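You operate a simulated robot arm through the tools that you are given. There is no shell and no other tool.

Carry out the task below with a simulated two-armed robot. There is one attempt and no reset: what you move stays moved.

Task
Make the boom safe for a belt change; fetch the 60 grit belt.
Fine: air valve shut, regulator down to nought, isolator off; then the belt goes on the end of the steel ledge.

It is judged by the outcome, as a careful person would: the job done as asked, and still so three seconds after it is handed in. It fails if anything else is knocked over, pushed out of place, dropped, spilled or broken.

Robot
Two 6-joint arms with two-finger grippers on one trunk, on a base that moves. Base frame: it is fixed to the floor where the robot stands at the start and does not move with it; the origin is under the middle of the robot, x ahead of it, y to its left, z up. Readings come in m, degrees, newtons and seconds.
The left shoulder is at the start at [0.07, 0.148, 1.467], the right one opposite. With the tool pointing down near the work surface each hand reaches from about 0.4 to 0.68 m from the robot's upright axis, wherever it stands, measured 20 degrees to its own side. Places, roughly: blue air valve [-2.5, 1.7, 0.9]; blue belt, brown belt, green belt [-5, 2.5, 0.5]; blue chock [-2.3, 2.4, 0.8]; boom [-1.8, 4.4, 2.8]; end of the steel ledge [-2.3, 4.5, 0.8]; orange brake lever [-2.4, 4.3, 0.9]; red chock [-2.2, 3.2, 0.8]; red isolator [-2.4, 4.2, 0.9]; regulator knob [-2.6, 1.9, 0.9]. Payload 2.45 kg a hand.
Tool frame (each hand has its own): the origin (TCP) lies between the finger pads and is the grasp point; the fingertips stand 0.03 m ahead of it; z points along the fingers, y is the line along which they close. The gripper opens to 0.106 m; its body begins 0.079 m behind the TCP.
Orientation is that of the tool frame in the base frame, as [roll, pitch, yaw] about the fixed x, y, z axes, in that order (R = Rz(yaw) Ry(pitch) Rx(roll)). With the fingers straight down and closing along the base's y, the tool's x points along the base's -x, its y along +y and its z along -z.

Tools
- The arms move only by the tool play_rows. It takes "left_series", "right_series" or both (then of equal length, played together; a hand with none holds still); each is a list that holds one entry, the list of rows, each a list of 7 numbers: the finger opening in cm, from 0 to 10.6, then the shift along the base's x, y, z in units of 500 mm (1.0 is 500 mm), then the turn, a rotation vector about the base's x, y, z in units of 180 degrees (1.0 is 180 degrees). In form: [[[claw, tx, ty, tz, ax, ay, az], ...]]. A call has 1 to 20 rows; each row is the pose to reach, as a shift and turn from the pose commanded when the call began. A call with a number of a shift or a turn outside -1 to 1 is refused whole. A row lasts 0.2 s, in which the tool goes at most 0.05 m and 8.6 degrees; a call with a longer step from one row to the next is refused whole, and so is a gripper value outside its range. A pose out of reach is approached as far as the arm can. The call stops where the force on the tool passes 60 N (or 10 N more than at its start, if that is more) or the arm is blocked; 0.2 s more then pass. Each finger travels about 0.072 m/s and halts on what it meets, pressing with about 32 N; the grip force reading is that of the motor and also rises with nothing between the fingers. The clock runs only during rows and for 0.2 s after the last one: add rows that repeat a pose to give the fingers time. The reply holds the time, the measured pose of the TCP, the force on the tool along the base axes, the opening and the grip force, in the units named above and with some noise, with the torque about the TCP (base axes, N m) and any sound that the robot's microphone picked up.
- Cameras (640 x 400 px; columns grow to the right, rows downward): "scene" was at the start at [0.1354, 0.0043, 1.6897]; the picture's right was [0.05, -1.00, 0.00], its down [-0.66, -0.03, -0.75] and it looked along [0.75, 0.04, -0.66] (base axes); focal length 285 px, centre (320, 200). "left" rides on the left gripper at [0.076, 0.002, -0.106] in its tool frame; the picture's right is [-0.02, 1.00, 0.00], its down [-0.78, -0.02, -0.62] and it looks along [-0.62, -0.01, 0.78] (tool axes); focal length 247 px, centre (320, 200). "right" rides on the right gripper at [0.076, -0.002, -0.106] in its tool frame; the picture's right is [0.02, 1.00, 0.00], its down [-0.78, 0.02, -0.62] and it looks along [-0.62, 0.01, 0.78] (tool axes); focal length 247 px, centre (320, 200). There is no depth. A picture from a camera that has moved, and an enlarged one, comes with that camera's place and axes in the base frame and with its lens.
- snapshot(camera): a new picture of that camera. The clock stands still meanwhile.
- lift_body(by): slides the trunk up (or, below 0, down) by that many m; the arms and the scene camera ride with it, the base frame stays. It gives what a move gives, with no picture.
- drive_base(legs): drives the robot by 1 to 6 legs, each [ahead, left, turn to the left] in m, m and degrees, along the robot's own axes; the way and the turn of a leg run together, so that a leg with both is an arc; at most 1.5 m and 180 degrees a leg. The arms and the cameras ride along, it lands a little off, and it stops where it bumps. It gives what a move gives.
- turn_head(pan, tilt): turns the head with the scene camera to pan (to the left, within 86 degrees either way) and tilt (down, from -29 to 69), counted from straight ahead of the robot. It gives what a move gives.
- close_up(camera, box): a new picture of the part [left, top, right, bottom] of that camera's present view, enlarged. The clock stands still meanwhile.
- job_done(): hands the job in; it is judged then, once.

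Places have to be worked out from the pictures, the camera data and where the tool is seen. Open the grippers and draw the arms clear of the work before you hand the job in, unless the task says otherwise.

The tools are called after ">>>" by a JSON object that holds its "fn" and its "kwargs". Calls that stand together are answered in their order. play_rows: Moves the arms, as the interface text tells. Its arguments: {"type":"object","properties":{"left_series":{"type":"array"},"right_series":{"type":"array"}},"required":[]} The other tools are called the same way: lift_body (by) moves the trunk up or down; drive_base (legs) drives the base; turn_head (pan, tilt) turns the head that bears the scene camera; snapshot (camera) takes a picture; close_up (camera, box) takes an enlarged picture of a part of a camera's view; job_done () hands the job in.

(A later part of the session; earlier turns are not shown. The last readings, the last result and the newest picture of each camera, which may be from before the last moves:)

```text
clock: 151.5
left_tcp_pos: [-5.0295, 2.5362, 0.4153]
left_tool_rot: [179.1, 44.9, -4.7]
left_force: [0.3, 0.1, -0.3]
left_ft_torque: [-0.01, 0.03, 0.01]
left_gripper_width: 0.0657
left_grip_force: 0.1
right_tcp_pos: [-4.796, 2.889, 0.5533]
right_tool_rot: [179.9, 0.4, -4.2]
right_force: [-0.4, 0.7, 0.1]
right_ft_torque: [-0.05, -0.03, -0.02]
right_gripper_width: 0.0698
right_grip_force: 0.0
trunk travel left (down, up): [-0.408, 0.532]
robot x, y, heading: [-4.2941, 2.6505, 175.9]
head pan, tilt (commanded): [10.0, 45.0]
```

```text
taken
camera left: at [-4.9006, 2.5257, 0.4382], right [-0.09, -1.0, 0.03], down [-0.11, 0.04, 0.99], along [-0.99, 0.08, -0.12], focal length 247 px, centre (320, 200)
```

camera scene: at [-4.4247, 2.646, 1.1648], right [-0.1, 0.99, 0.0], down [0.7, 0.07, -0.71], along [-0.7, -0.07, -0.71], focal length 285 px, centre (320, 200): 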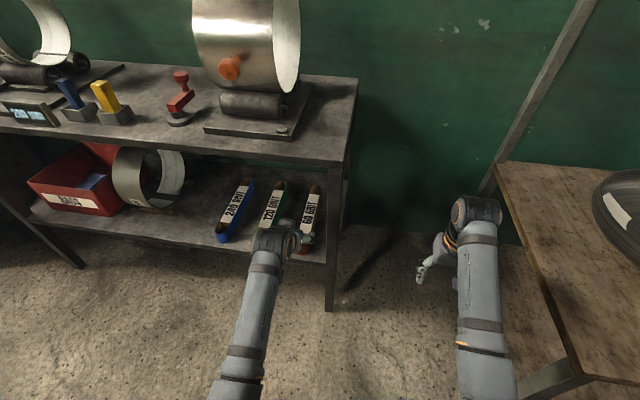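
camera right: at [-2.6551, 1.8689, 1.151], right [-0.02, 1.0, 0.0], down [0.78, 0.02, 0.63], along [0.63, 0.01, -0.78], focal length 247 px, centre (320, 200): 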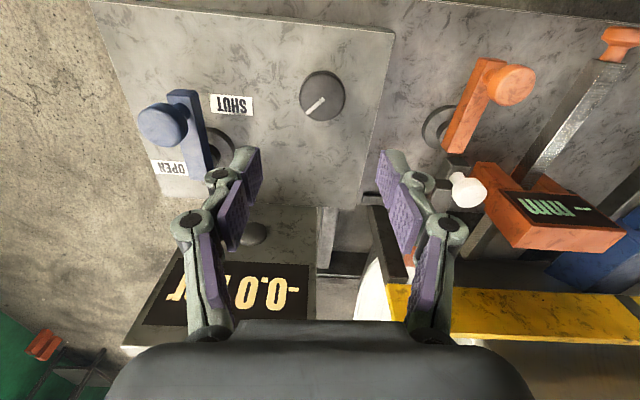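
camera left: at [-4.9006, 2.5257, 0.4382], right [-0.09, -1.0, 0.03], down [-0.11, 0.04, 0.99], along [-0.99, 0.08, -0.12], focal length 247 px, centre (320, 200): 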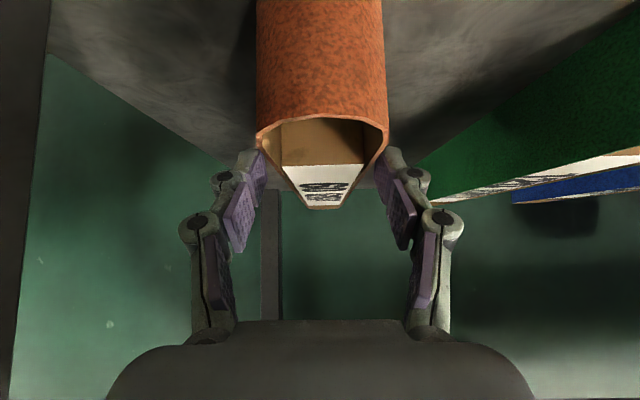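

The fingers straddle the belt's sides. Closing now.

>>> {"fn": "play_rows", "kwargs": {"left_series": [[[5, 0, 0, 0, 0, 0, 0], [4, 0, 0, 0, 0, 0, 0], [2, 0, 0, 0, 0, 0, 0], [0, 0, 0, 0, 0, 0, 0], [0, 0, 0, 0, 0, 0, 0]]]}}

>>> {"fn": "snapshot", "kwargs": {"camera": "left"}}

>>> {"fn": "close_up", "kwargs": {"camera": "scene", "box": [200, 150, 380, 300]}}

```text
clock: 152.7
left_tcp_pos: [-5.029, 2.5348, 0.4166]
left_tool_rot: [179.1, 45.0, -4.7]
left_force: [-0.7, -2.8, 0.7]
left_ft_torque: [-0.1, 0.01, 0.16]
left_gripper_width: 0.0435
left_grip_force: 32.1
right_tcp_pos: [-4.795, 2.8868, 0.5522]
right_tool_rot: [-180.0, 0.4, -4.2]
right_force: [-0.1, -0.8, -0.2]
right_ft_torque: [0.01, -0.04, 0.01]
right_gripper_width: 0.07
right_grip_force: 0.1
trunk travel left (down, up): [-0.408, 0.532]
robot x, y, heading: [-4.2945, 2.6507, 175.6]
head pan, tilt (commanded): [10.0, 45.0]
```

```text
taken
camera left: at [-4.9006, 2.5253, 0.4385], right [-0.09, -1.0, 0.03], down [-0.11, 0.04, 0.99], along [-0.99, 0.08, -0.12], focal length 247 px, centre (320, 200)
```

left: 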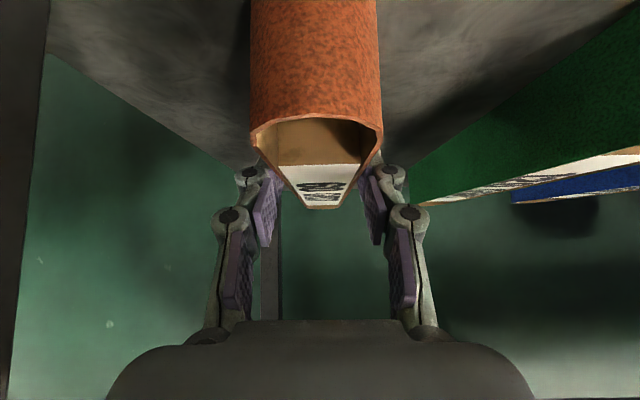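

```text
2.67 times, centred on (290, 225) of scene
camera zoom: at [-4.4237, 2.6457, 1.1529], right [-0.1, 0.99, 0.0], down [0.7, 0.07, -0.71], along [-0.7, -0.07, -0.71], focal length 761 px, centre (400, 133)
```

zoom: 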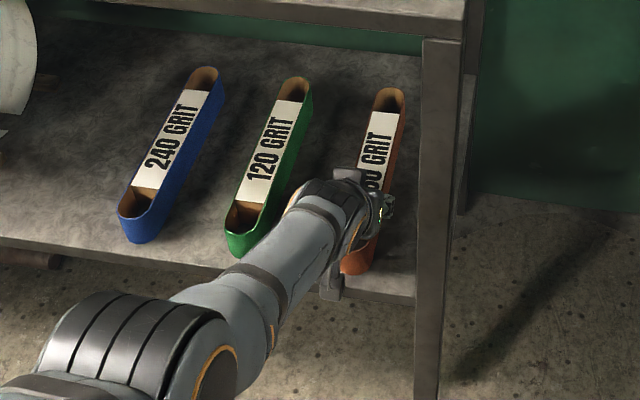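

Gripped at 43.5 mm with 32 N. I'll lift the trunk 4 cm and check that the belt rises with the hand.

>>> {"fn": "lift_body", "kwargs": {"by": 0.04}}

>>> {"fn": "snapshot", "kwargs": {"camera": "left"}}

>>> {"fn": "close_up", "kwargs": {"camera": "scene", "box": [200, 150, 380, 300]}}

```text
clock: 153.5
left_tcp_pos: [-5.0296, 2.5351, 0.4554]
left_tool_rot: [179.0, 44.8, -4.9]
left_force: [-0.3, -0.3, -1.4]
left_ft_torque: [-0.02, -0.14, 0.03]
left_gripper_width: 0.0436
left_grip_force: 32.6
right_tcp_pos: [-4.795, 2.8882, 0.592]
right_tool_rot: [180.0, 0.3, -4.2]
right_force: [0.1, -0.1, -0.2]
right_ft_torque: [-0.02, -0.01, 0.05]
right_gripper_width: 0.07
right_grip_force: 0.1
trunk travel left (down, up): [-0.448, 0.492]
robot x, y, heading: [-4.2933, 2.6501, 175.6]
head pan, tilt (commanded): [10.0, 45.0]
```

```text
taken
camera left: at [-4.9007, 2.5257, 0.4778], right [-0.09, -1.0, 0.03], down [-0.11, 0.04, 0.99], along [-0.99, 0.08, -0.12], focal length 247 px, centre (320, 200)
```

left: 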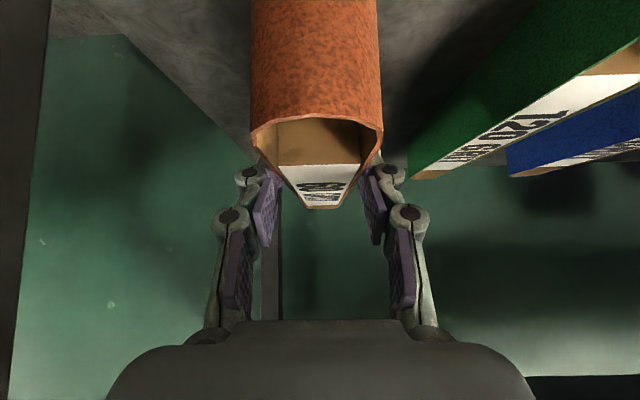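

```text
2.67 times, centred on (290, 225) of scene
camera zoom: at [-4.4247, 2.6459, 1.1928], right [-0.1, 0.99, 0.0], down [0.7, 0.07, -0.71], along [-0.7, -0.07, -0.71], focal length 761 px, centre (400, 133)
```

zoom: 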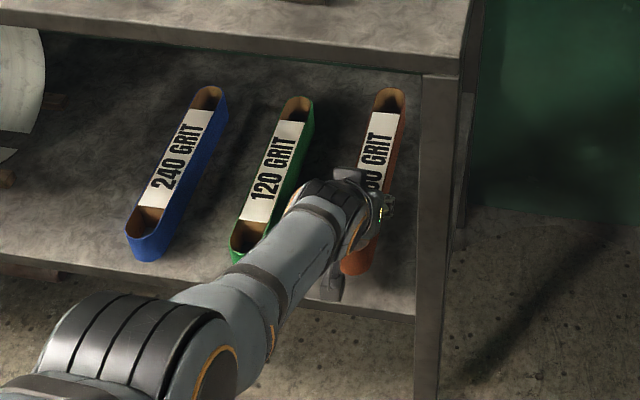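

The belt is held firmly and weighs about 0.1 kg. I'll back straight out of the shelf by 0.45 m.

>>> {"fn": "drive_base", "kwargs": {"legs": [[-0.45, 0, 0]]}}

>>> {"fn": "snapshot", "kwargs": {"camera": "scene"}}

```text
clock: 156.3
left_tcp_pos: [-4.5754, 2.5022, 0.4565]
left_tool_rot: [179.0, 44.9, -4.7]
left_force: [-0.6, 0.3, -1.6]
left_ft_torque: [-0.03, -0.17, 0.04]
left_gripper_width: 0.0436
left_grip_force: 31.5
right_tcp_pos: [-4.3406, 2.8544, 0.5922]
right_tool_rot: [-180.0, 0.4, -4.0]
right_force: [0.5, -0.3, 0.8]
right_ft_torque: [0.03, 0.03, 0.0]
right_gripper_width: 0.07
right_grip_force: 0.0
trunk travel left (down, up): [-0.448, 0.492]
robot x, y, heading: [-3.8372, 2.6204, 175.9]
head pan, tilt (commanded): [10.0, 45.0]
```

```text
taken
camera scene: at [-3.9696, 2.6129, 1.1929], right [-0.1, 0.99, 0.0], down [0.7, 0.07, -0.71], along [-0.7, -0.07, -0.71], focal length 285 px, centre (320, 200)
```

scene: 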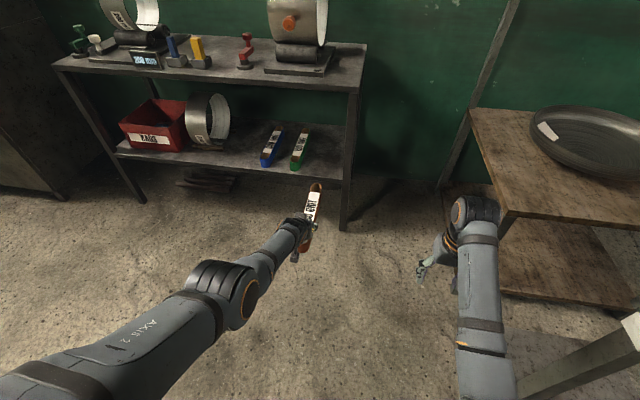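

The 60 grit belt came out cleanly and the other two stayed put. I'll retract the hand back-and-up along its line for carrying, then raise the trunk.

>>> {"fn": "play_rows", "kwargs": {"left_series": [[[0, 0.03, -0.002, 0.03, 0, 0, 0], [0, 0.07, -0.005, 0.07, 0, 0, 0], [0, 0.11, -0.008, 0.11, 0, 0, 0], [0, 0.15, -0.011, 0.15, 0, 0, 0], [0, 0.19, -0.014, 0.19, 0, 0, 0], [0, 0.23, -0.017, 0.23, 0, 0, 0], [0, 0.26, -0.019, 0.26, 0, 0, 0], [0, 0.27, -0.0195, 0.27, 0, 0, 0]]]}}

>>> {"fn": "lift_body", "kwargs": {"by": 0.4}}

>>> {"fn": "lift_body", "kwargs": {"by": 0.092}}

>>> {"fn": "snapshot", "kwargs": {"camera": "scene"}}

```text
clock: 158.1
left_tcp_pos: [-4.4407, 2.4912, 0.5913]
left_tool_rot: [179.0, 44.9, -4.7]
left_force: [0.4, -0.5, -1.6]
left_ft_torque: [-0.04, -0.17, -0.01]
left_gripper_width: 0.0435
left_grip_force: 32.2
right_tcp_pos: [-4.3406, 2.8544, 0.5927]
right_tool_rot: [179.9, 0.4, -4.1]
right_force: [1.0, -0.3, 0.2]
right_ft_torque: [-0.01, -0.01, 0.0]
right_gripper_width: 0.0699
right_grip_force: 0.0
trunk travel left (down, up): [-0.448, 0.492]
robot x, y, heading: [-3.8405, 2.6169, 175.9]
head pan, tilt (commanded): [10.0, 45.0]
```

```text
clock: 161.9
left_tcp_pos: [-4.4413, 2.4911, 0.9922]
left_tool_rot: [179.0, 44.9, -4.7]
left_force: [0.4, 0.2, -2.9]
left_ft_torque: [0.0, -0.19, 0.02]
left_gripper_width: 0.0432
left_grip_force: 32.1
right_tcp_pos: [-4.3411, 2.855, 0.9927]
right_tool_rot: [180.0, 0.4, -4.1]
right_force: [-0.5, -0.5, -0.8]
right_ft_torque: [0.0, 0.0, -0.02]
right_gripper_width: 0.0701
right_grip_force: 0.1
trunk travel left (down, up): [-0.848, 0.092]
robot x, y, heading: [-3.8396, 2.6132, 175.9]
head pan, tilt (commanded): [10.0, 45.0]
```

```text
clock: 163.2
left_tcp_pos: [-4.441, 2.492, 1.0822]
left_tool_rot: [179.0, 44.9, -4.7]
left_force: [0.6, -0.3, -3.5]
left_ft_torque: [-0.04, -0.15, -0.01]
left_gripper_width: 0.0431
left_grip_force: 32.0
right_tcp_pos: [-4.3423, 2.8548, 1.0859]
right_tool_rot: [180.0, 0.4, -4.1]
right_force: [0.5, -0.1, -0.4]
right_ft_torque: [-0.04, 0.0, 0.06]
right_gripper_width: 0.07
right_grip_force: 0.1
trunk travel left (down, up): [-0.94, 0.0]
robot x, y, heading: [-3.8405, 2.6204, 175.7]
head pan, tilt (commanded): [10.0, 45.0]
```

```text
taken
camera scene: at [-3.9704, 2.613, 1.6848], right [-0.1, 0.99, 0.0], down [0.7, 0.07, -0.71], along [-0.7, -0.07, -0.71], focal length 285 px, centre (320, 200)
```

scene: 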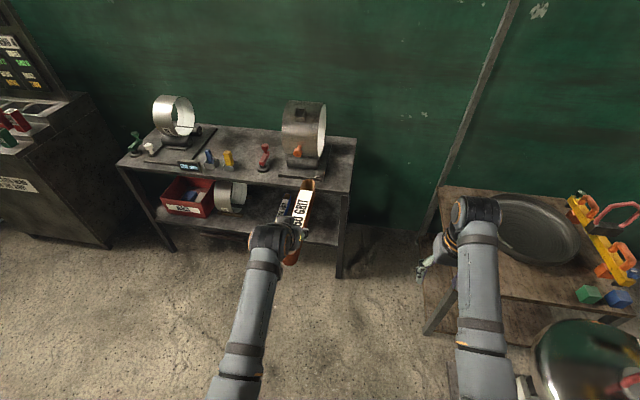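

The belt is carried steady at z≈1.08. I'll turn left (away from the stand) to face the ledge, move to x≈-3.55, and slide left toward the ledge's end.

>>> {"fn": "drive_base", "kwargs": {"legs": [[0, 0, 92], [0, 0, 92.3], [0.27, 0, 0], [0, 1.3, 0]]}}

>>> {"fn": "turn_head", "kwargs": {"pan": 10, "tilt": 35}}

>>> {"fn": "snapshot", "kwargs": {"camera": "scene"}}

```text
clock: 179.0
left_tcp_pos: [-3.0211, 4.1127, 1.0831]
left_tool_rot: [179.0, 44.9, -178.9]
left_force: [-0.5, 0.1, -2.3]
left_ft_torque: [0.02, 0.16, 0.0]
left_gripper_width: 0.0432
left_grip_force: 32.2
right_tcp_pos: [-3.0818, 3.7423, 1.0847]
right_tool_rot: [179.9, 0.4, -178.2]
right_force: [-0.4, -0.1, 0.6]
right_ft_torque: [0.0, 0.01, 0.0]
right_gripper_width: 0.0699
right_grip_force: 0.1
trunk travel left (down, up): [-0.94, 0.0]
robot x, y, heading: [-3.605, 3.9267, 1.6]
head pan, tilt (commanded): [10.0, 45.0]
```

```text
clock: 179.8
left_tcp_pos: [-3.0193, 4.1136, 1.0835]
left_tool_rot: [178.9, 44.8, -178.8]
left_force: [-0.1, -0.3, -2.3]
left_ft_torque: [0.01, 0.18, 0.02]
left_gripper_width: 0.0434
left_grip_force: 32.1
right_tcp_pos: [-3.0818, 3.7421, 1.0848]
right_tool_rot: [180.0, 0.4, -178.3]
right_force: [-0.7, -0.2, 0.2]
right_ft_torque: [-0.01, 0.01, 0.01]
right_gripper_width: 0.07
right_grip_force: 0.1
trunk travel left (down, up): [-0.94, 0.0]
robot x, y, heading: [-3.6047, 3.923, 1.4]
head pan, tilt (commanded): [10.0, 35.0]
```

```text
taken
camera scene: at [-3.4664, 3.9469, 1.6996], right [0.2, -0.98, 0.0], down [-0.56, -0.12, -0.82], along [0.8, 0.17, -0.57], focal length 285 px, centre (320, 200)
```

scene: 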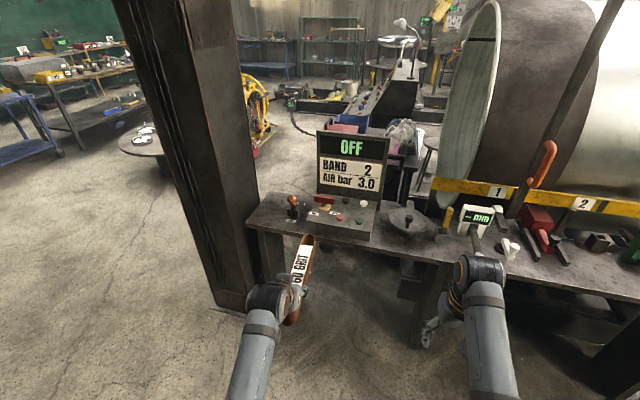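

Now the end of the ledge and the brake lever are in clear view. Let me zoom in to measure the free strip.

>>> {"fn": "close_up", "kwargs": {"camera": "scene", "box": [225, 170, 385, 280]}}

>>> {"fn": "close_up", "kwargs": {"camera": "scene", "box": [100, 170, 300, 400]}}

```text
3.64 times, centred on (305, 225) of scene
camera zoom: at [-3.4664, 3.9469, 1.6996], right [0.2, -0.98, 0.0], down [-0.56, -0.12, -0.82], along [0.8, 0.17, -0.57], focal length 1038 px, centre (374, 109)
```

zoom: 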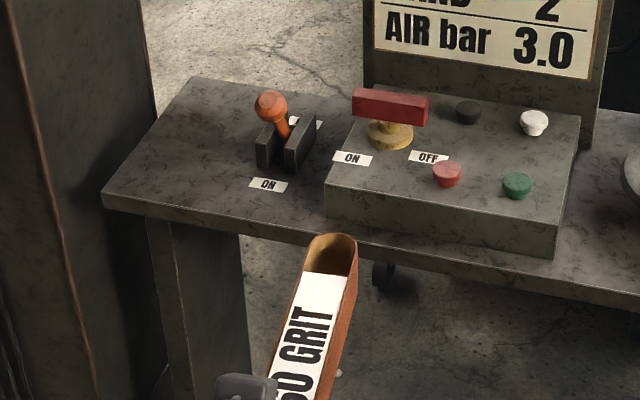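

```text
1.74 times, centred on (200, 285) of scene
camera zoom: at [-3.4664, 3.9469, 1.6996], right [0.2, -0.98, 0.0], down [-0.56, -0.12, -0.82], along [0.8, 0.17, -0.57], focal length 496 px, centre (529, 52)
```

zoom: 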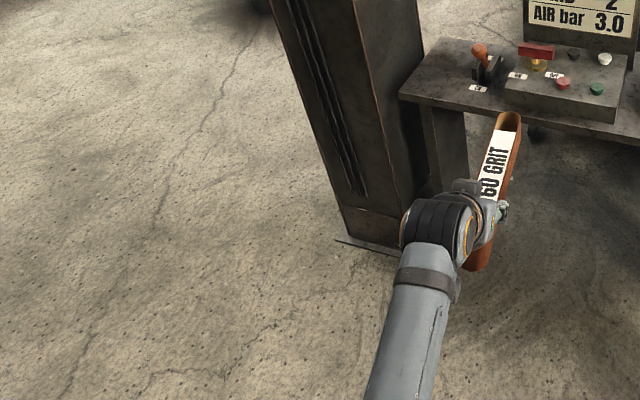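

Measured: ledge end strip runs x≈-2.507…-2.23, ending at y≈4.49, with the brake lever ball at about (-2.405, 4.30). I'll aim the belt (0.265 m long) across the ledge at y≈4.425, and drive to just short of it with the belt high.

>>> {"fn": "drive_base", "kwargs": {"legs": [[0, 0, -1.5], [0, 0.33, 0], [0.36, 0, 0]]}}

>>> {"fn": "turn_head", "kwargs": {"pan": 20, "tilt": 45}}

>>> {"fn": "snapshot", "kwargs": {"camera": "scene"}}

>>> {"fn": "snapshot", "kwargs": {"camera": "left"}}

```text
clock: 184.2
left_tcp_pos: [-2.6568, 4.4273, 1.084]
left_tool_rot: [179.0, 45.0, 179.3]
left_force: [-0.4, 0.0, -2.0]
left_ft_torque: [0.0, 0.18, 0.02]
left_gripper_width: 0.0434
left_grip_force: 32.4
right_tcp_pos: [-2.7309, 4.059, 1.0851]
right_tool_rot: [180.0, 0.5, -180.0]
right_force: [-0.3, 0.1, 0.6]
right_ft_torque: [-0.02, -0.01, 0.01]
right_gripper_width: 0.0701
right_grip_force: 0.1
trunk travel left (down, up): [-0.94, 0.0]
robot x, y, heading: [-3.2476, 4.2608, -0.1]
head pan, tilt (commanded): [10.0, 35.0]
```

```text
clock: 185.0
left_tcp_pos: [-2.6551, 4.4278, 1.0829]
left_tool_rot: [179.0, 44.8, 179.3]
left_force: [-0.6, 0.6, -1.5]
left_ft_torque: [-0.01, 0.19, 0.0]
left_gripper_width: 0.0433
left_grip_force: 31.9
right_tcp_pos: [-2.729, 4.0593, 1.0853]
right_tool_rot: [-180.0, 0.3, 179.9]
right_force: [-0.3, 0.5, 0.2]
right_ft_torque: [-0.02, 0.02, 0.0]
right_gripper_width: 0.07
right_grip_force: 0.1
trunk travel left (down, up): [-0.94, 0.0]
robot x, y, heading: [-3.2433, 4.2633, 0.0]
head pan, tilt (commanded): [20.0, 45.0]
```

```text
taken
camera scene: at [-3.1162, 4.2882, 1.6849], right [0.34, -0.94, 0.0], down [-0.67, -0.24, -0.71], along [0.66, 0.24, -0.71], focal length 285 px, centre (320, 200)
```

scene: 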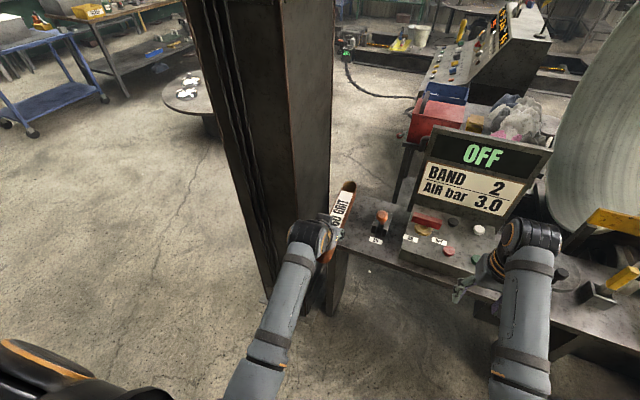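

```text
taken
camera left: at [-2.7838, 4.4299, 1.1049], right [0.02, 1.0, 0.03], down [0.12, -0.03, 0.99], along [0.99, -0.01, -0.12], focal length 247 px, centre (320, 200)
```

left: 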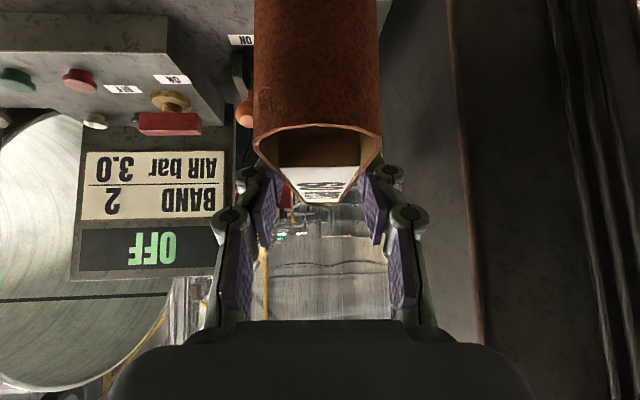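

Everything is clear: belt heading for y≈4.428, column face at 4.63. I'll drive another 0.10 m ahead, then look from the scene camera.

>>> {"fn": "drive_base", "kwargs": {"legs": [[0.1, 0, 0]]}}

>>> {"fn": "play_rows", "kwargs": {"left_series": [[[0, 0.04, 0, -0.04, 0, 0, 0], [0, 0.08, 0, -0.08, 0, 0, 0], [0, 0.12, 0, -0.12, 0, 0, 0], [0, 0.16, 0, -0.16, 0, 0, 0], [0, 0.2, 0, -0.2, 0, 0, 0], [0, 0.2, 0, -0.2, 0, 0, 0]]]}}

>>> {"fn": "snapshot", "kwargs": {"camera": "scene"}}

>>> {"fn": "snapshot", "kwargs": {"camera": "left"}}

```text
clock: 186.1
left_tcp_pos: [-2.5606, 4.4248, 1.0868]
left_tool_rot: [179.0, 45.1, 179.2]
left_force: [0.2, 0.2, -1.7]
left_ft_torque: [0.0, 0.12, 0.0]
left_gripper_width: 0.0434
left_grip_force: 32.0
right_tcp_pos: [-2.6344, 4.0582, 1.0869]
right_tool_rot: [180.0, 0.6, 179.7]
right_force: [-0.5, 0.3, 0.5]
right_ft_torque: [0.03, -0.08, 0.03]
right_gripper_width: 0.0701
right_grip_force: 0.1
trunk travel left (down, up): [-0.94, 0.0]
robot x, y, heading: [-3.1478, 4.2612, -0.1]
head pan, tilt (commanded): [20.0, 45.0]
```

```text
clock: 187.5
left_tcp_pos: [-2.4547, 4.4262, 0.9824]
left_tool_rot: [179.0, 44.7, 179.3]
left_force: [0.3, 1.3, -2.5]
left_ft_torque: [0.0, 0.19, 0.05]
left_gripper_width: 0.0433
left_grip_force: 31.6
right_tcp_pos: [-2.6299, 4.0576, 1.0845]
right_tool_rot: [180.0, 0.4, 179.6]
right_force: [-0.3, 0.1, 0.0]
right_ft_torque: [0.01, -0.01, 0.0]
right_gripper_width: 0.07
right_grip_force: 0.1
trunk travel left (down, up): [-0.94, 0.0]
robot x, y, heading: [-3.1459, 4.2623, -0.2]
head pan, tilt (commanded): [20.0, 45.0]
```

```text
taken
camera scene: at [-3.0175, 4.2876, 1.6848], right [0.34, -0.94, 0.0], down [-0.67, -0.24, -0.71], along [0.66, 0.24, -0.71], focal length 285 px, centre (320, 200)
```

scene: 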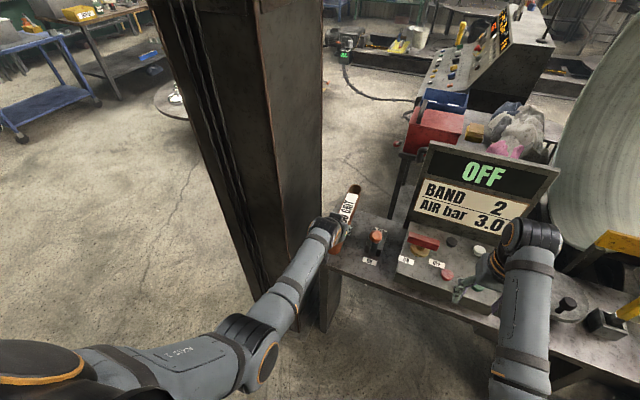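

```text
taken
camera left: at [-2.5843, 4.4288, 1.0045], right [0.02, 1.0, 0.03], down [0.12, -0.03, 0.99], along [0.99, -0.01, -0.12], focal length 247 px, centre (320, 200)
```

left: 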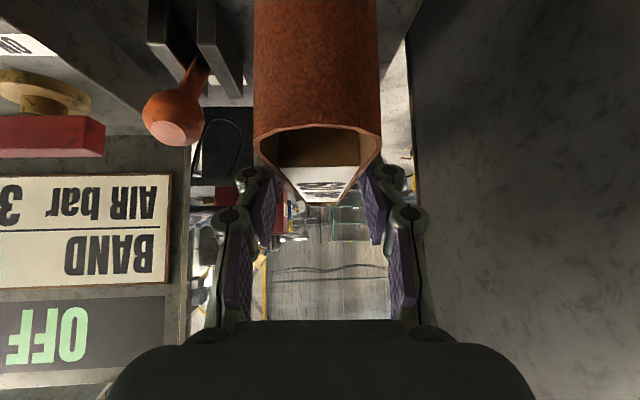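

>>> {"fn": "close_up", "kwargs": {"camera": "scene", "box": [300, 160, 440, 290]}}

>>> {"fn": "close_up", "kwargs": {"camera": "left", "box": [120, 0, 440, 200]}}

```text
3.08 times, centred on (370, 225) of scene
camera zoom: at [-3.0175, 4.2876, 1.6848], right [0.34, -0.94, 0.0], down [-0.67, -0.24, -0.71], along [0.66, 0.24, -0.71], focal length 878 px, centre (166, 123)
```

zoom: 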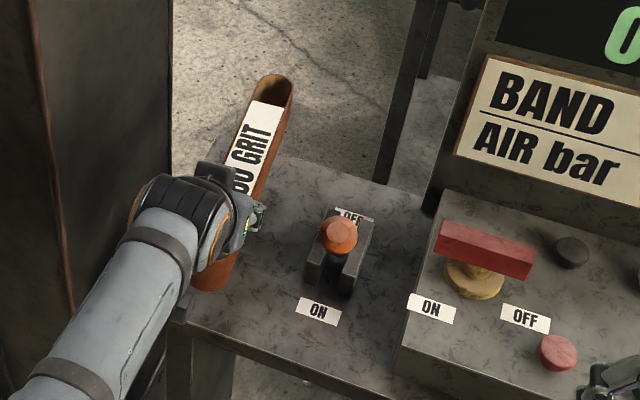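

```text
2.00 times, centred on (280, 100) of left
camera zoom: at [-2.5843, 4.4288, 1.0045], right [0.02, 1.0, 0.03], down [0.12, -0.03, 0.99], along [0.99, -0.01, -0.12], focal length 494 px, centre (400, 400)
```

zoom: 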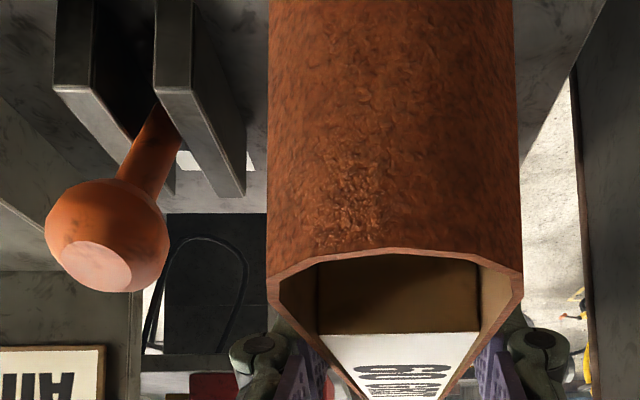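

Ledge front edge is at x≈-2.51, back edge ≈-2.226, end ≈4.50. I'll place the belt with TCP near (-2.432, 4.432): first the horizontal adjustment and a small descent.

>>> {"fn": "play_rows", "kwargs": {"left_series": [[[0, 0.02, 0.006, -0.02, 0, 0, 0], [0, 0.044, 0.012, -0.05, 0, 0, 0], [0, 0.044, 0.012, -0.07, 0, 0, 0], [0, 0.044, 0.012, -0.07, 0, 0, 0]]]}}

>>> {"fn": "close_up", "kwargs": {"camera": "scene", "box": [300, 160, 440, 290]}}

>>> {"fn": "snapshot", "kwargs": {"camera": "left"}}

```text
clock: 188.5
left_tcp_pos: [-2.4351, 4.433, 0.9486]
left_tool_rot: [179.1, 44.9, 179.2]
left_force: [0.1, 1.7, -1.4]
left_ft_torque: [0.04, 0.19, 0.02]
left_gripper_width: 0.0434
left_grip_force: 32.5
right_tcp_pos: [-2.6302, 4.0563, 1.0853]
right_tool_rot: [-179.9, 0.4, 179.7]
right_force: [-0.1, 0.0, 0.1]
right_ft_torque: [0.0, 0.0, -0.03]
right_gripper_width: 0.0699
right_grip_force: 0.0
trunk travel left (down, up): [-0.94, 0.0]
robot x, y, heading: [-3.1441, 4.2595, -0.5]
head pan, tilt (commanded): [20.0, 45.0]
```

```text
3.08 times, centred on (370, 225) of scene
camera zoom: at [-3.0181, 4.2877, 1.6849], right [0.34, -0.94, 0.0], down [-0.67, -0.24, -0.71], along [0.67, 0.24, -0.71], focal length 878 px, centre (166, 123)
```

zoom: 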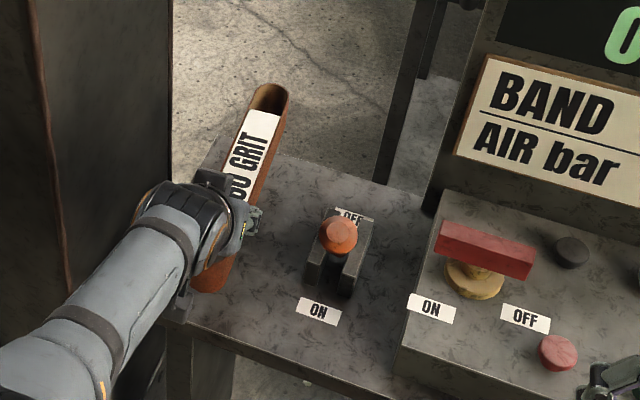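

```text
taken
camera left: at [-2.5639, 4.4357, 0.97], right [0.02, 1.0, 0.03], down [0.12, -0.03, 0.99], along [0.99, -0.01, -0.12], focal length 247 px, centre (320, 200)
```

left: 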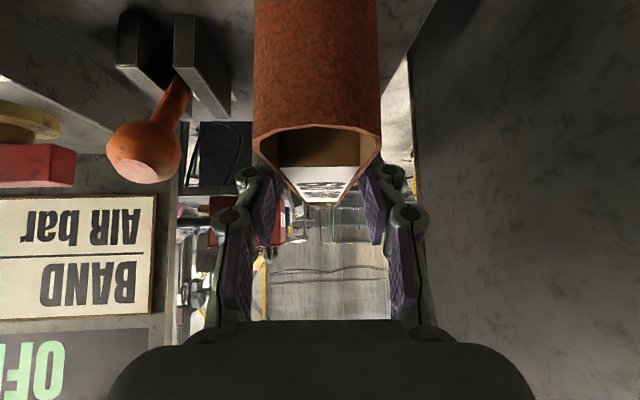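

Position looks right. I'll lower the trunk 5 cm, leaving the belt about 1.5–2 cm above the ledge.

>>> {"fn": "lift_body", "kwargs": {"by": -0.05}}

>>> {"fn": "close_up", "kwargs": {"camera": "scene", "box": [300, 160, 440, 290]}}

>>> {"fn": "snapshot", "kwargs": {"camera": "left"}}

```text
clock: 189.4
left_tcp_pos: [-2.4348, 4.4327, 0.8986]
left_tool_rot: [179.0, 44.9, 179.1]
left_force: [0.0, 0.3, -1.7]
left_ft_torque: [-0.03, 0.14, 0.01]
left_gripper_width: 0.0433
left_grip_force: 32.2
right_tcp_pos: [-2.6307, 4.0574, 1.0351]
right_tool_rot: [179.9, 0.4, 179.7]
right_force: [-0.3, 0.3, -0.5]
right_ft_torque: [-0.02, -0.03, 0.04]
right_gripper_width: 0.0698
right_grip_force: 0.0
trunk travel left (down, up): [-0.89, 0.05]
robot x, y, heading: [-3.1474, 4.2636, -0.6]
head pan, tilt (commanded): [20.0, 45.0]
```

```text
3.08 times, centred on (370, 225) of scene
camera zoom: at [-3.0181, 4.2877, 1.6349], right [0.34, -0.94, 0.0], down [-0.67, -0.24, -0.71], along [0.67, 0.24, -0.71], focal length 878 px, centre (166, 123)
```

zoom: 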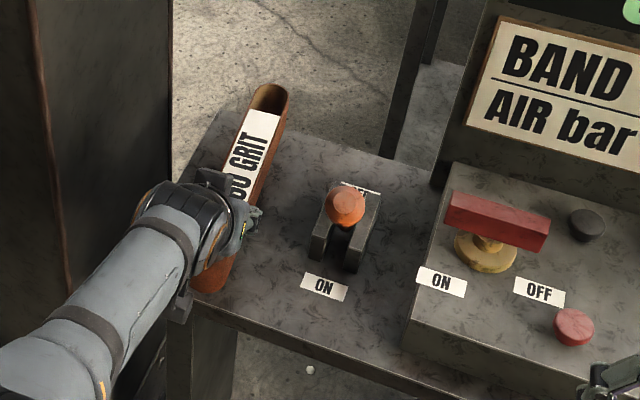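

```text
taken
camera left: at [-2.5639, 4.4357, 0.92], right [0.02, 1.0, 0.03], down [0.12, -0.03, 0.99], along [0.99, -0.01, -0.12], focal length 247 px, centre (320, 200)
```

left: 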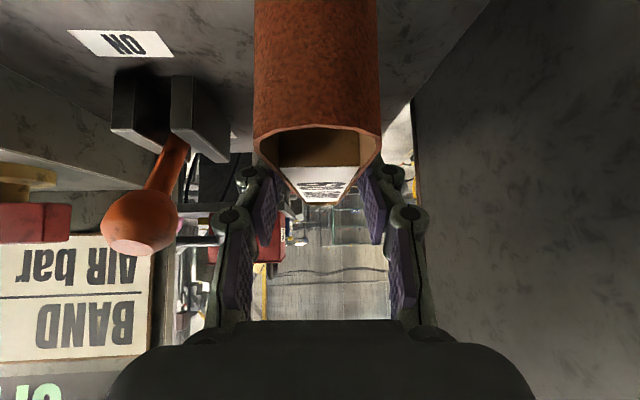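

The belt spans the ledge almost exactly (≈0.5 cm inside the front, ≈1 cm past the back edge). I'll shift 5 mm toward the front and lower another 1 cm.

>>> {"fn": "play_rows", "kwargs": {"left_series": [[[0, -0.01, 0, 0, 0, 0, 0], [0, -0.01, 0, 0, 0, 0, 0]]]}}

>>> {"fn": "lift_body", "kwargs": {"by": -0.01}}

>>> {"fn": "close_up", "kwargs": {"camera": "scene", "box": [310, 170, 400, 270]}}

```text
clock: 190.0
left_tcp_pos: [-2.4407, 4.4334, 0.8975]
left_tool_rot: [179.0, 44.9, 179.1]
left_force: [0.2, 0.0, -1.8]
left_ft_torque: [0.0, 0.15, 0.0]
left_gripper_width: 0.0437
left_grip_force: 31.7
right_tcp_pos: [-2.6302, 4.0584, 1.0347]
right_tool_rot: [-180.0, 0.3, 179.7]
right_force: [-0.2, -0.1, 0.5]
right_ft_torque: [-0.01, 0.0, -0.01]
right_gripper_width: 0.07
right_grip_force: 0.1
trunk travel left (down, up): [-0.89, 0.05]
robot x, y, heading: [-3.1499, 4.2597, -0.1]
head pan, tilt (commanded): [20.0, 45.0]
```

```text
clock: 190.6
left_tcp_pos: [-2.44, 4.4333, 0.8883]
left_tool_rot: [179.0, 44.7, 179.2]
left_force: [0.3, 0.0, -2.3]
left_ft_torque: [-0.03, 0.2, 0.04]
left_gripper_width: 0.0433
left_grip_force: 32.2
right_tcp_pos: [-2.6306, 4.0565, 1.0244]
right_tool_rot: [179.9, 0.2, 179.6]
right_force: [0.4, 0.1, 0.4]
right_ft_torque: [0.01, 0.0, 0.03]
right_gripper_width: 0.0697
right_grip_force: 0.1
trunk travel left (down, up): [-0.88, 0.06]
robot x, y, heading: [-3.146, 4.2603, -0.1]
head pan, tilt (commanded): [20.0, 45.0]
```

```text
4.00 times, centred on (355, 220) of scene
camera zoom: at [-3.0172, 4.2877, 1.6247], right [0.34, -0.94, 0.0], down [-0.67, -0.24, -0.71], along [0.66, 0.24, -0.71], focal length 1141 px, centre (180, 120)
```

zoom: 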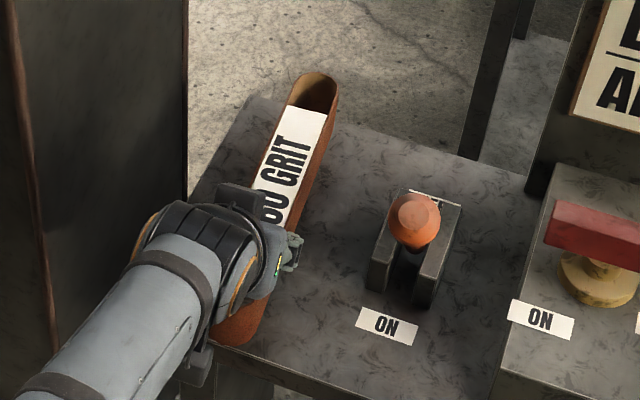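

No contact yet (only the belt's weight). I'll lower in small steps, watching the vertical force.

>>> {"fn": "lift_body", "kwargs": {"by": -0.005}}

>>> {"fn": "lift_body", "kwargs": {"by": -0.003}}

```text
clock: 191.1
left_tcp_pos: [-2.4393, 4.4332, 0.8814]
left_tool_rot: [179.0, 44.7, 179.2]
left_force: [0.0, -0.3, -2.4]
left_ft_torque: [0.01, 0.16, 0.01]
left_gripper_width: 0.0434
left_grip_force: 31.7
right_tcp_pos: [-2.631, 4.058, 1.0199]
right_tool_rot: [-179.9, 0.4, 179.6]
right_force: [0.0, 0.7, 0.4]
right_ft_torque: [0.01, 0.0, 0.01]
right_gripper_width: 0.0699
right_grip_force: 0.1
trunk travel left (down, up): [-0.875, 0.065]
robot x, y, heading: [-3.1449, 4.2583, -0.3]
head pan, tilt (commanded): [20.0, 45.0]
```

```text
clock: 191.7
left_tcp_pos: [-2.4397, 4.4324, 0.88]
left_tool_rot: [179.0, 44.8, 179.2]
left_force: [-0.1, -0.9, -2.2]
left_ft_torque: [0.0, 0.18, -0.01]
left_gripper_width: 0.0433
left_grip_force: 32.0
right_tcp_pos: [-2.6299, 4.0578, 1.0162]
right_tool_rot: [-179.9, 0.4, 179.8]
right_force: [0.2, 0.2, -0.2]
right_ft_torque: [-0.01, 0.01, 0.01]
right_gripper_width: 0.0697
right_grip_force: 0.0
trunk travel left (down, up): [-0.872, 0.068]
robot x, y, heading: [-3.1485, 4.2595, -0.1]
head pan, tilt (commanded): [20.0, 45.0]
```

>>> {"fn": "lift_body", "kwargs": {"by": -0.004}}

>>> {"fn": "lift_body", "kwargs": {"by": -0.003}}

>>> {"fn": "close_up", "kwargs": {"camera": "scene", "box": [310, 170, 400, 270]}}

```text
clock: 192.2
left_tcp_pos: [-2.4396, 4.433, 0.8767]
left_tool_rot: [179.0, 44.8, 179.2]
left_force: [-1.1, -0.5, -1.4]
left_ft_torque: [-0.02, 0.16, 0.0]
left_gripper_width: 0.0432
left_grip_force: 31.8
right_tcp_pos: [-2.6304, 4.0571, 1.0117]
right_tool_rot: [180.0, 0.2, 179.7]
right_force: [0.8, 0.6, -0.4]
right_ft_torque: [-0.01, 0.01, 0.0]
right_gripper_width: 0.0698
right_grip_force: 0.1
trunk travel left (down, up): [-0.868, 0.072]
robot x, y, heading: [-3.1469, 4.2589, -0.1]
head pan, tilt (commanded): [20.0, 45.0]
```

```text
clock: 192.7
left_tcp_pos: [-2.4399, 4.4335, 0.8727]
left_tool_rot: [179.0, 44.8, 179.2]
left_force: [0.4, -0.3, -2.5]
left_ft_torque: [0.01, 0.17, -0.01]
left_gripper_width: 0.0434
left_grip_force: 32.0
right_tcp_pos: [-2.6297, 4.057, 1.0101]
right_tool_rot: [180.0, 0.3, 179.7]
right_force: [0.6, 0.1, -0.7]
right_ft_torque: [0.02, -0.02, 0.02]
right_gripper_width: 0.0699
right_grip_force: 0.1
trunk travel left (down, up): [-0.865, 0.075]
robot x, y, heading: [-3.1486, 4.2631, -0.0]
head pan, tilt (commanded): [20.0, 45.0]
```

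```text
4.00 times, centred on (355, 220) of scene
camera zoom: at [-3.0172, 4.2877, 1.6098], right [0.34, -0.94, 0.0], down [-0.67, -0.24, -0.71], along [0.66, 0.24, -0.71], focal length 1141 px, centre (180, 120)
```

zoom: 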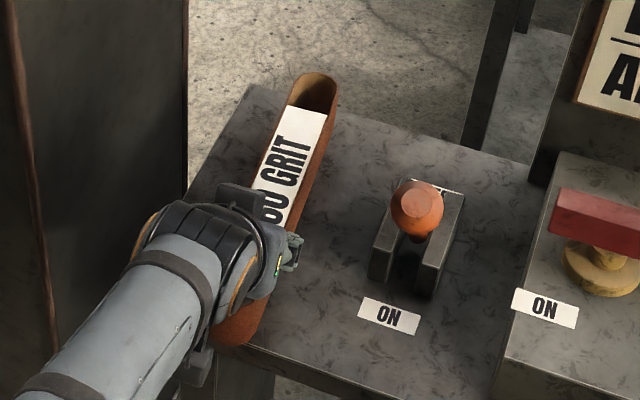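

Still only the belt's weight; the ledge is a little lower than estimated. Continuing in small steps.

>>> {"fn": "lift_body", "kwargs": {"by": -0.004}}

>>> {"fn": "lift_body", "kwargs": {"by": -0.004}}

>>> {"fn": "snapshot", "kwargs": {"camera": "left"}}

```text
clock: 193.2
left_tcp_pos: [-2.4387, 4.4331, 0.8686]
left_tool_rot: [179.0, 44.8, 179.1]
left_force: [0.1, -0.5, -1.3]
left_ft_torque: [-0.01, 0.19, 0.02]
left_gripper_width: 0.0435
left_grip_force: 32.3
right_tcp_pos: [-2.6302, 4.0573, 1.005]
right_tool_rot: [179.9, 0.2, 179.7]
right_force: [-1.3, -0.1, 0.0]
right_ft_torque: [0.0, 0.0, -0.01]
right_gripper_width: 0.0698
right_grip_force: 0.0
trunk travel left (down, up): [-0.861, 0.079]
robot x, y, heading: [-3.1463, 4.2654, -0.5]
head pan, tilt (commanded): [20.0, 45.0]
```

```text
clock: 193.8
left_tcp_pos: [-2.4389, 4.4343, 0.8638]
left_tool_rot: [179.0, 44.8, 179.1]
left_force: [0.5, -0.2, -1.9]
left_ft_torque: [-0.04, 0.19, 0.02]
left_gripper_width: 0.0433
left_grip_force: 32.0
right_tcp_pos: [-2.6309, 4.0574, 1.0024]
right_tool_rot: [-179.9, 0.4, 179.7]
right_force: [-0.7, -0.3, -0.3]
right_ft_torque: [0.0, -0.02, 0.02]
right_gripper_width: 0.0702
right_grip_force: 0.1
trunk travel left (down, up): [-0.857, 0.083]
robot x, y, heading: [-3.1459, 4.2611, -0.2]
head pan, tilt (commanded): [20.0, 45.0]
```

```text
taken
camera left: at [-2.5683, 4.4356, 0.8865], right [0.02, 1.0, 0.03], down [0.12, -0.03, 0.99], along [0.99, -0.01, -0.12], focal length 247 px, centre (320, 200)
```

left: 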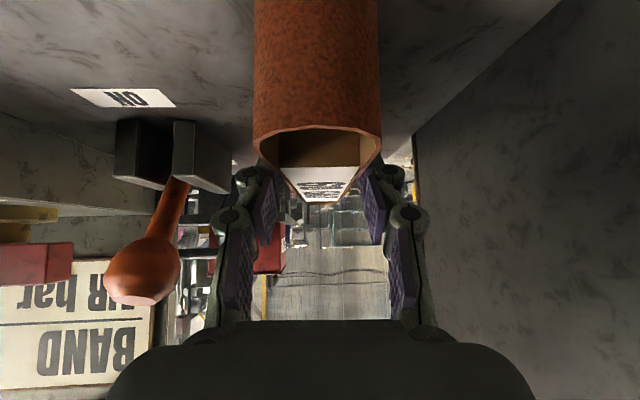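

Still free. Continue lowering in 4 mm steps.

>>> {"fn": "lift_body", "kwargs": {"by": -0.004}}

>>> {"fn": "lift_body", "kwargs": {"by": -0.004}}

```text
clock: 194.3
left_tcp_pos: [-2.4389, 4.4328, 0.8627]
left_tool_rot: [179.0, 45.0, 179.1]
left_force: [-1.7, 1.6, 1.5]
left_ft_torque: [-0.02, -0.65, -0.01]
left_gripper_width: 0.0434
left_grip_force: 31.6
right_tcp_pos: [-2.6307, 4.0568, 0.9976]
right_tool_rot: [-180.0, 0.3, 179.7]
right_force: [-0.7, 0.2, -0.7]
right_ft_torque: [0.0, 0.0, 0.0]
right_gripper_width: 0.0702
right_grip_force: 0.0
trunk travel left (down, up): [-0.853, 0.087]
robot x, y, heading: [-3.1476, 4.2587, -0.0]
head pan, tilt (commanded): [20.0, 45.0]
```

```text
clock: 194.8
left_tcp_pos: [-2.4404, 4.4331, 0.8584]
left_tool_rot: [179.0, 45.0, 179.1]
left_force: [-2.7, 0.4, 4.0]
left_ft_torque: [-0.09, -1.09, 0.05]
left_gripper_width: 0.0436
left_grip_force: 31.8
right_tcp_pos: [-2.6323, 4.0575, 0.9949]
right_tool_rot: [-180.0, 0.4, 179.8]
right_force: [-0.6, 0.7, -0.2]
right_ft_torque: [-0.01, -0.01, -0.03]
right_gripper_width: 0.0699
right_grip_force: 0.1
trunk travel left (down, up): [-0.849, 0.091]
robot x, y, heading: [-3.1452, 4.2582, -0.3]
head pan, tilt (commanded): [20.0, 45.0]
```

Contact: the vertical force reversed and the torque shows the belt's far end touching first. Let me look at the gap at the near end before releasing.

>>> {"fn": "close_up", "kwargs": {"camera": "scene", "box": [320, 180, 390, 260]}}

>>> {"fn": "snapshot", "kwargs": {"camera": "left"}}

>>> {"fn": "snapshot", "kwargs": {"camera": "right"}}

```text
5.00 times, centred on (355, 220) of scene
camera zoom: at [-3.0199, 4.2875, 1.594], right [0.34, -0.94, 0.0], down [-0.66, -0.24, -0.71], along [0.67, 0.24, -0.71], focal length 1427 px, centre (145, 100)
```

zoom: 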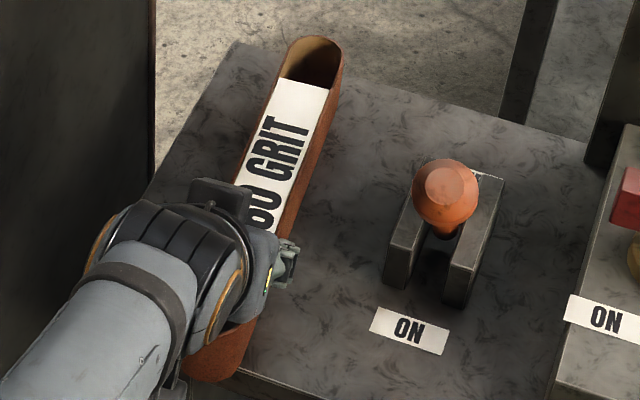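

```text
taken
camera left: at [-2.5694, 4.4355, 0.88], right [0.02, 1.0, 0.03], down [0.11, -0.03, 0.99], along [0.99, -0.01, -0.11], focal length 247 px, centre (320, 200)
```

left: 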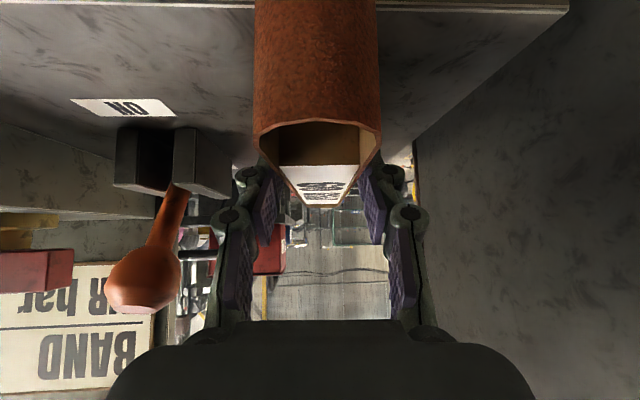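

```text
taken
camera right: at [-2.7096, 4.0565, 1.1004], right [-0.02, 1.0, 0.0], down [0.78, 0.01, 0.63], along [0.63, 0.01, -0.78], focal length 247 px, centre (320, 200)
```

right: 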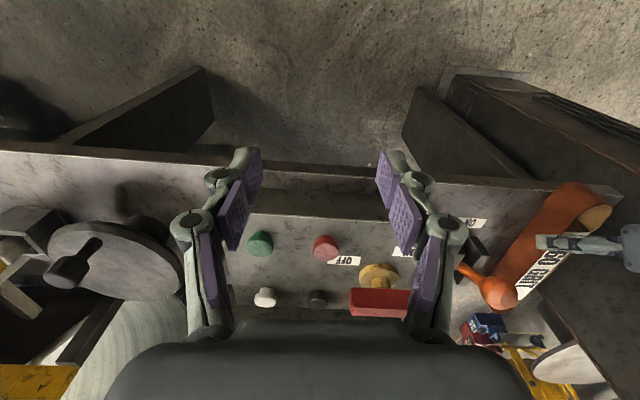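

The right camera sees the belt from the side; let me enlarge that.

>>> {"fn": "close_up", "kwargs": {"camera": "right", "box": [450, 160, 640, 320]}}

```text
2.50 times, centred on (545, 240) of right
camera zoom: at [-2.7096, 4.0565, 1.1004], right [-0.02, 1.0, 0.0], down [0.78, 0.01, 0.63], along [0.63, 0.01, -0.78], focal length 617 px, centre (-242, 100)
```

zoom: 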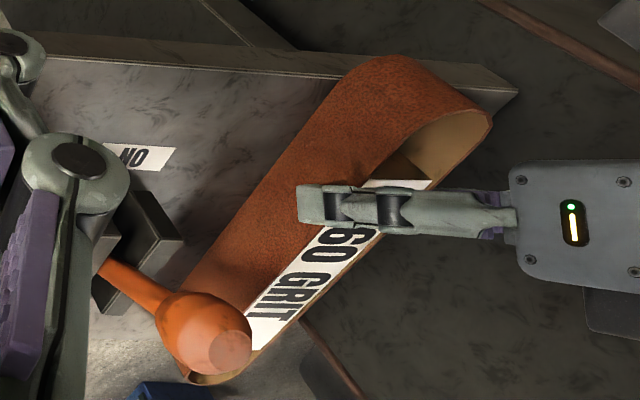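

The belt looks nearly flat. I'll lower 3 mm more to seat the near end, watching the torque.

>>> {"fn": "lift_body", "kwargs": {"by": -0.003}}

>>> {"fn": "close_up", "kwargs": {"camera": "right", "box": [450, 160, 640, 320]}}

```text
clock: 195.3
left_tcp_pos: [-2.4409, 4.4324, 0.8586]
left_tool_rot: [179.0, 45.3, 179.2]
left_force: [-1.4, 1.8, 13.8]
left_ft_torque: [-0.26, 0.05, 0.09]
left_gripper_width: 0.0435
left_grip_force: 32.0
right_tcp_pos: [-2.6333, 4.0576, 0.9929]
right_tool_rot: [-179.9, 0.5, 179.9]
right_force: [0.2, -0.3, 0.6]
right_ft_torque: [-0.01, 0.0, -0.02]
right_gripper_width: 0.0699
right_grip_force: 0.0
trunk travel left (down, up): [-0.846, 0.094]
robot x, y, heading: [-3.145, 4.2591, -0.1]
head pan, tilt (commanded): [20.0, 45.0]
```

```text
2.50 times, centred on (545, 240) of right
camera zoom: at [-2.7107, 4.0564, 1.0981], right [-0.02, 1.0, 0.0], down [0.78, 0.01, 0.63], along [0.63, 0.01, -0.78], focal length 617 px, centre (-242, 100)
```

zoom: 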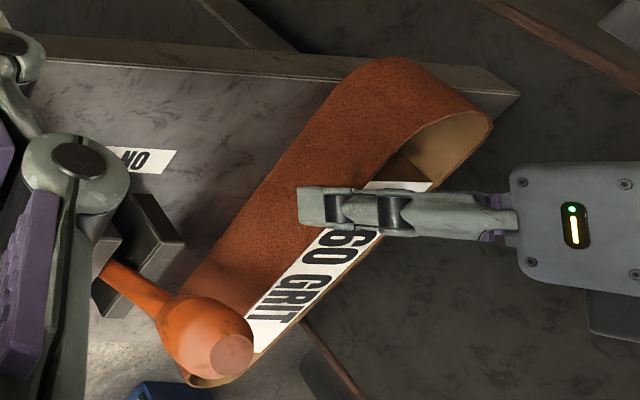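

Now 14 N with no torque: the belt sits flat on the ledge. I'll ease 2 mm up and open the fingers to 6.6 cm.

>>> {"fn": "lift_body", "kwargs": {"by": 0.002}}

>>> {"fn": "play_rows", "kwargs": {"left_series": [[[4.6, 0, 0, 0, 0, 0, 0], [5.2, 0, 0, 0, 0, 0, 0], [6, 0, 0, 0, 0, 0, 0], [6.6, 0, 0, 0, 0, 0, 0], [6.6, 0, 0, 0, 0, 0, 0]]]}}

>>> {"fn": "snapshot", "kwargs": {"camera": "left"}}

>>> {"fn": "close_up", "kwargs": {"camera": "right", "box": [450, 160, 640, 320]}}

>>> {"fn": "close_up", "kwargs": {"camera": "scene", "box": [320, 180, 390, 260]}}

```text
clock: 195.9
left_tcp_pos: [-2.4406, 4.4337, 0.8571]
left_tool_rot: [179.0, 44.9, 179.1]
left_force: [1.6, 0.6, 9.7]
left_ft_torque: [-0.11, -0.45, 0.11]
left_gripper_width: 0.0434
left_grip_force: 32.0
right_tcp_pos: [-2.6314, 4.057, 0.993]
right_tool_rot: [180.0, 0.3, 179.7]
right_force: [0.2, -0.1, -0.4]
right_ft_torque: [0.03, 0.0, 0.02]
right_gripper_width: 0.0699
right_grip_force: 0.0
trunk travel left (down, up): [-0.848, 0.092]
robot x, y, heading: [-3.1481, 4.2595, 0.1]
head pan, tilt (commanded): [20.0, 45.0]
```

```text
clock: 197.1
left_tcp_pos: [-2.4395, 4.432, 0.8566]
left_tool_rot: [179.1, 44.9, 179.1]
left_force: [0.7, 0.6, 0.4]
left_ft_torque: [-0.03, 0.03, 0.03]
left_gripper_width: 0.0662
left_grip_force: 0.0
right_tcp_pos: [-2.6322, 4.0572, 0.9929]
right_tool_rot: [-179.9, 0.4, 179.7]
right_force: [0.6, 0.5, -0.7]
right_ft_torque: [0.01, -0.03, 0.0]
right_gripper_width: 0.0698
right_grip_force: 0.1
trunk travel left (down, up): [-0.848, 0.092]
robot x, y, heading: [-3.149, 4.2626, -0.1]
head pan, tilt (commanded): [20.0, 45.0]
```

```text
taken
camera left: at [-2.569, 4.4355, 0.8781], right [0.02, 1.0, 0.03], down [0.12, -0.03, 0.99], along [0.99, -0.01, -0.12], focal length 247 px, centre (320, 200)
```

left: 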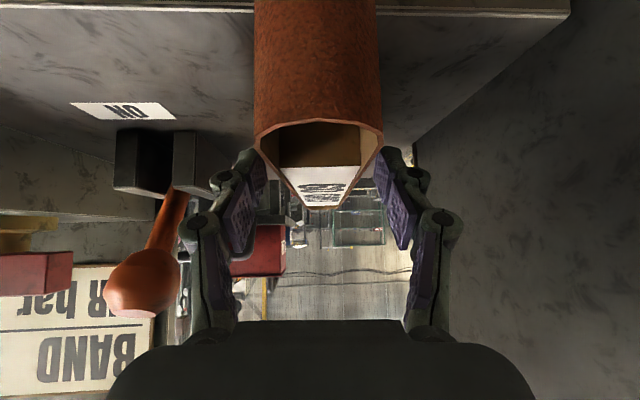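

```text
2.50 times, centred on (545, 240) of right
camera zoom: at [-2.7086, 4.0565, 1.099], right [-0.02, 1.0, 0.0], down [0.78, 0.01, 0.63], along [0.63, 0.01, -0.78], focal length 617 px, centre (-242, 100)
```

zoom: 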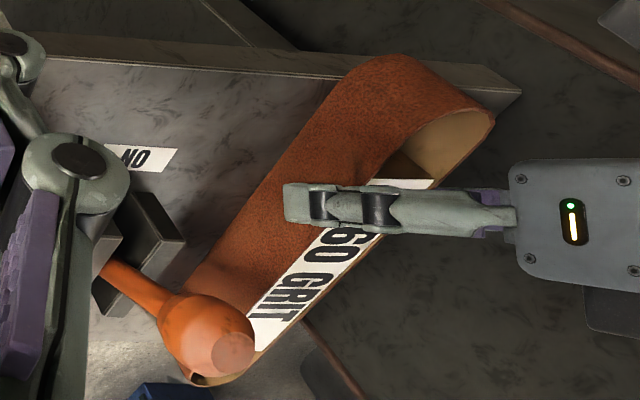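

```text
5.00 times, centred on (355, 220) of scene
camera zoom: at [-3.0185, 4.2875, 1.5929], right [0.34, -0.94, 0.0], down [-0.67, -0.24, -0.71], along [0.67, 0.24, -0.71], focal length 1427 px, centre (145, 100)
```

zoom: 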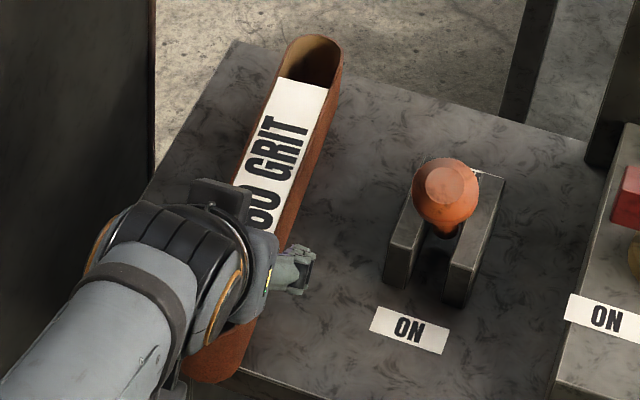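

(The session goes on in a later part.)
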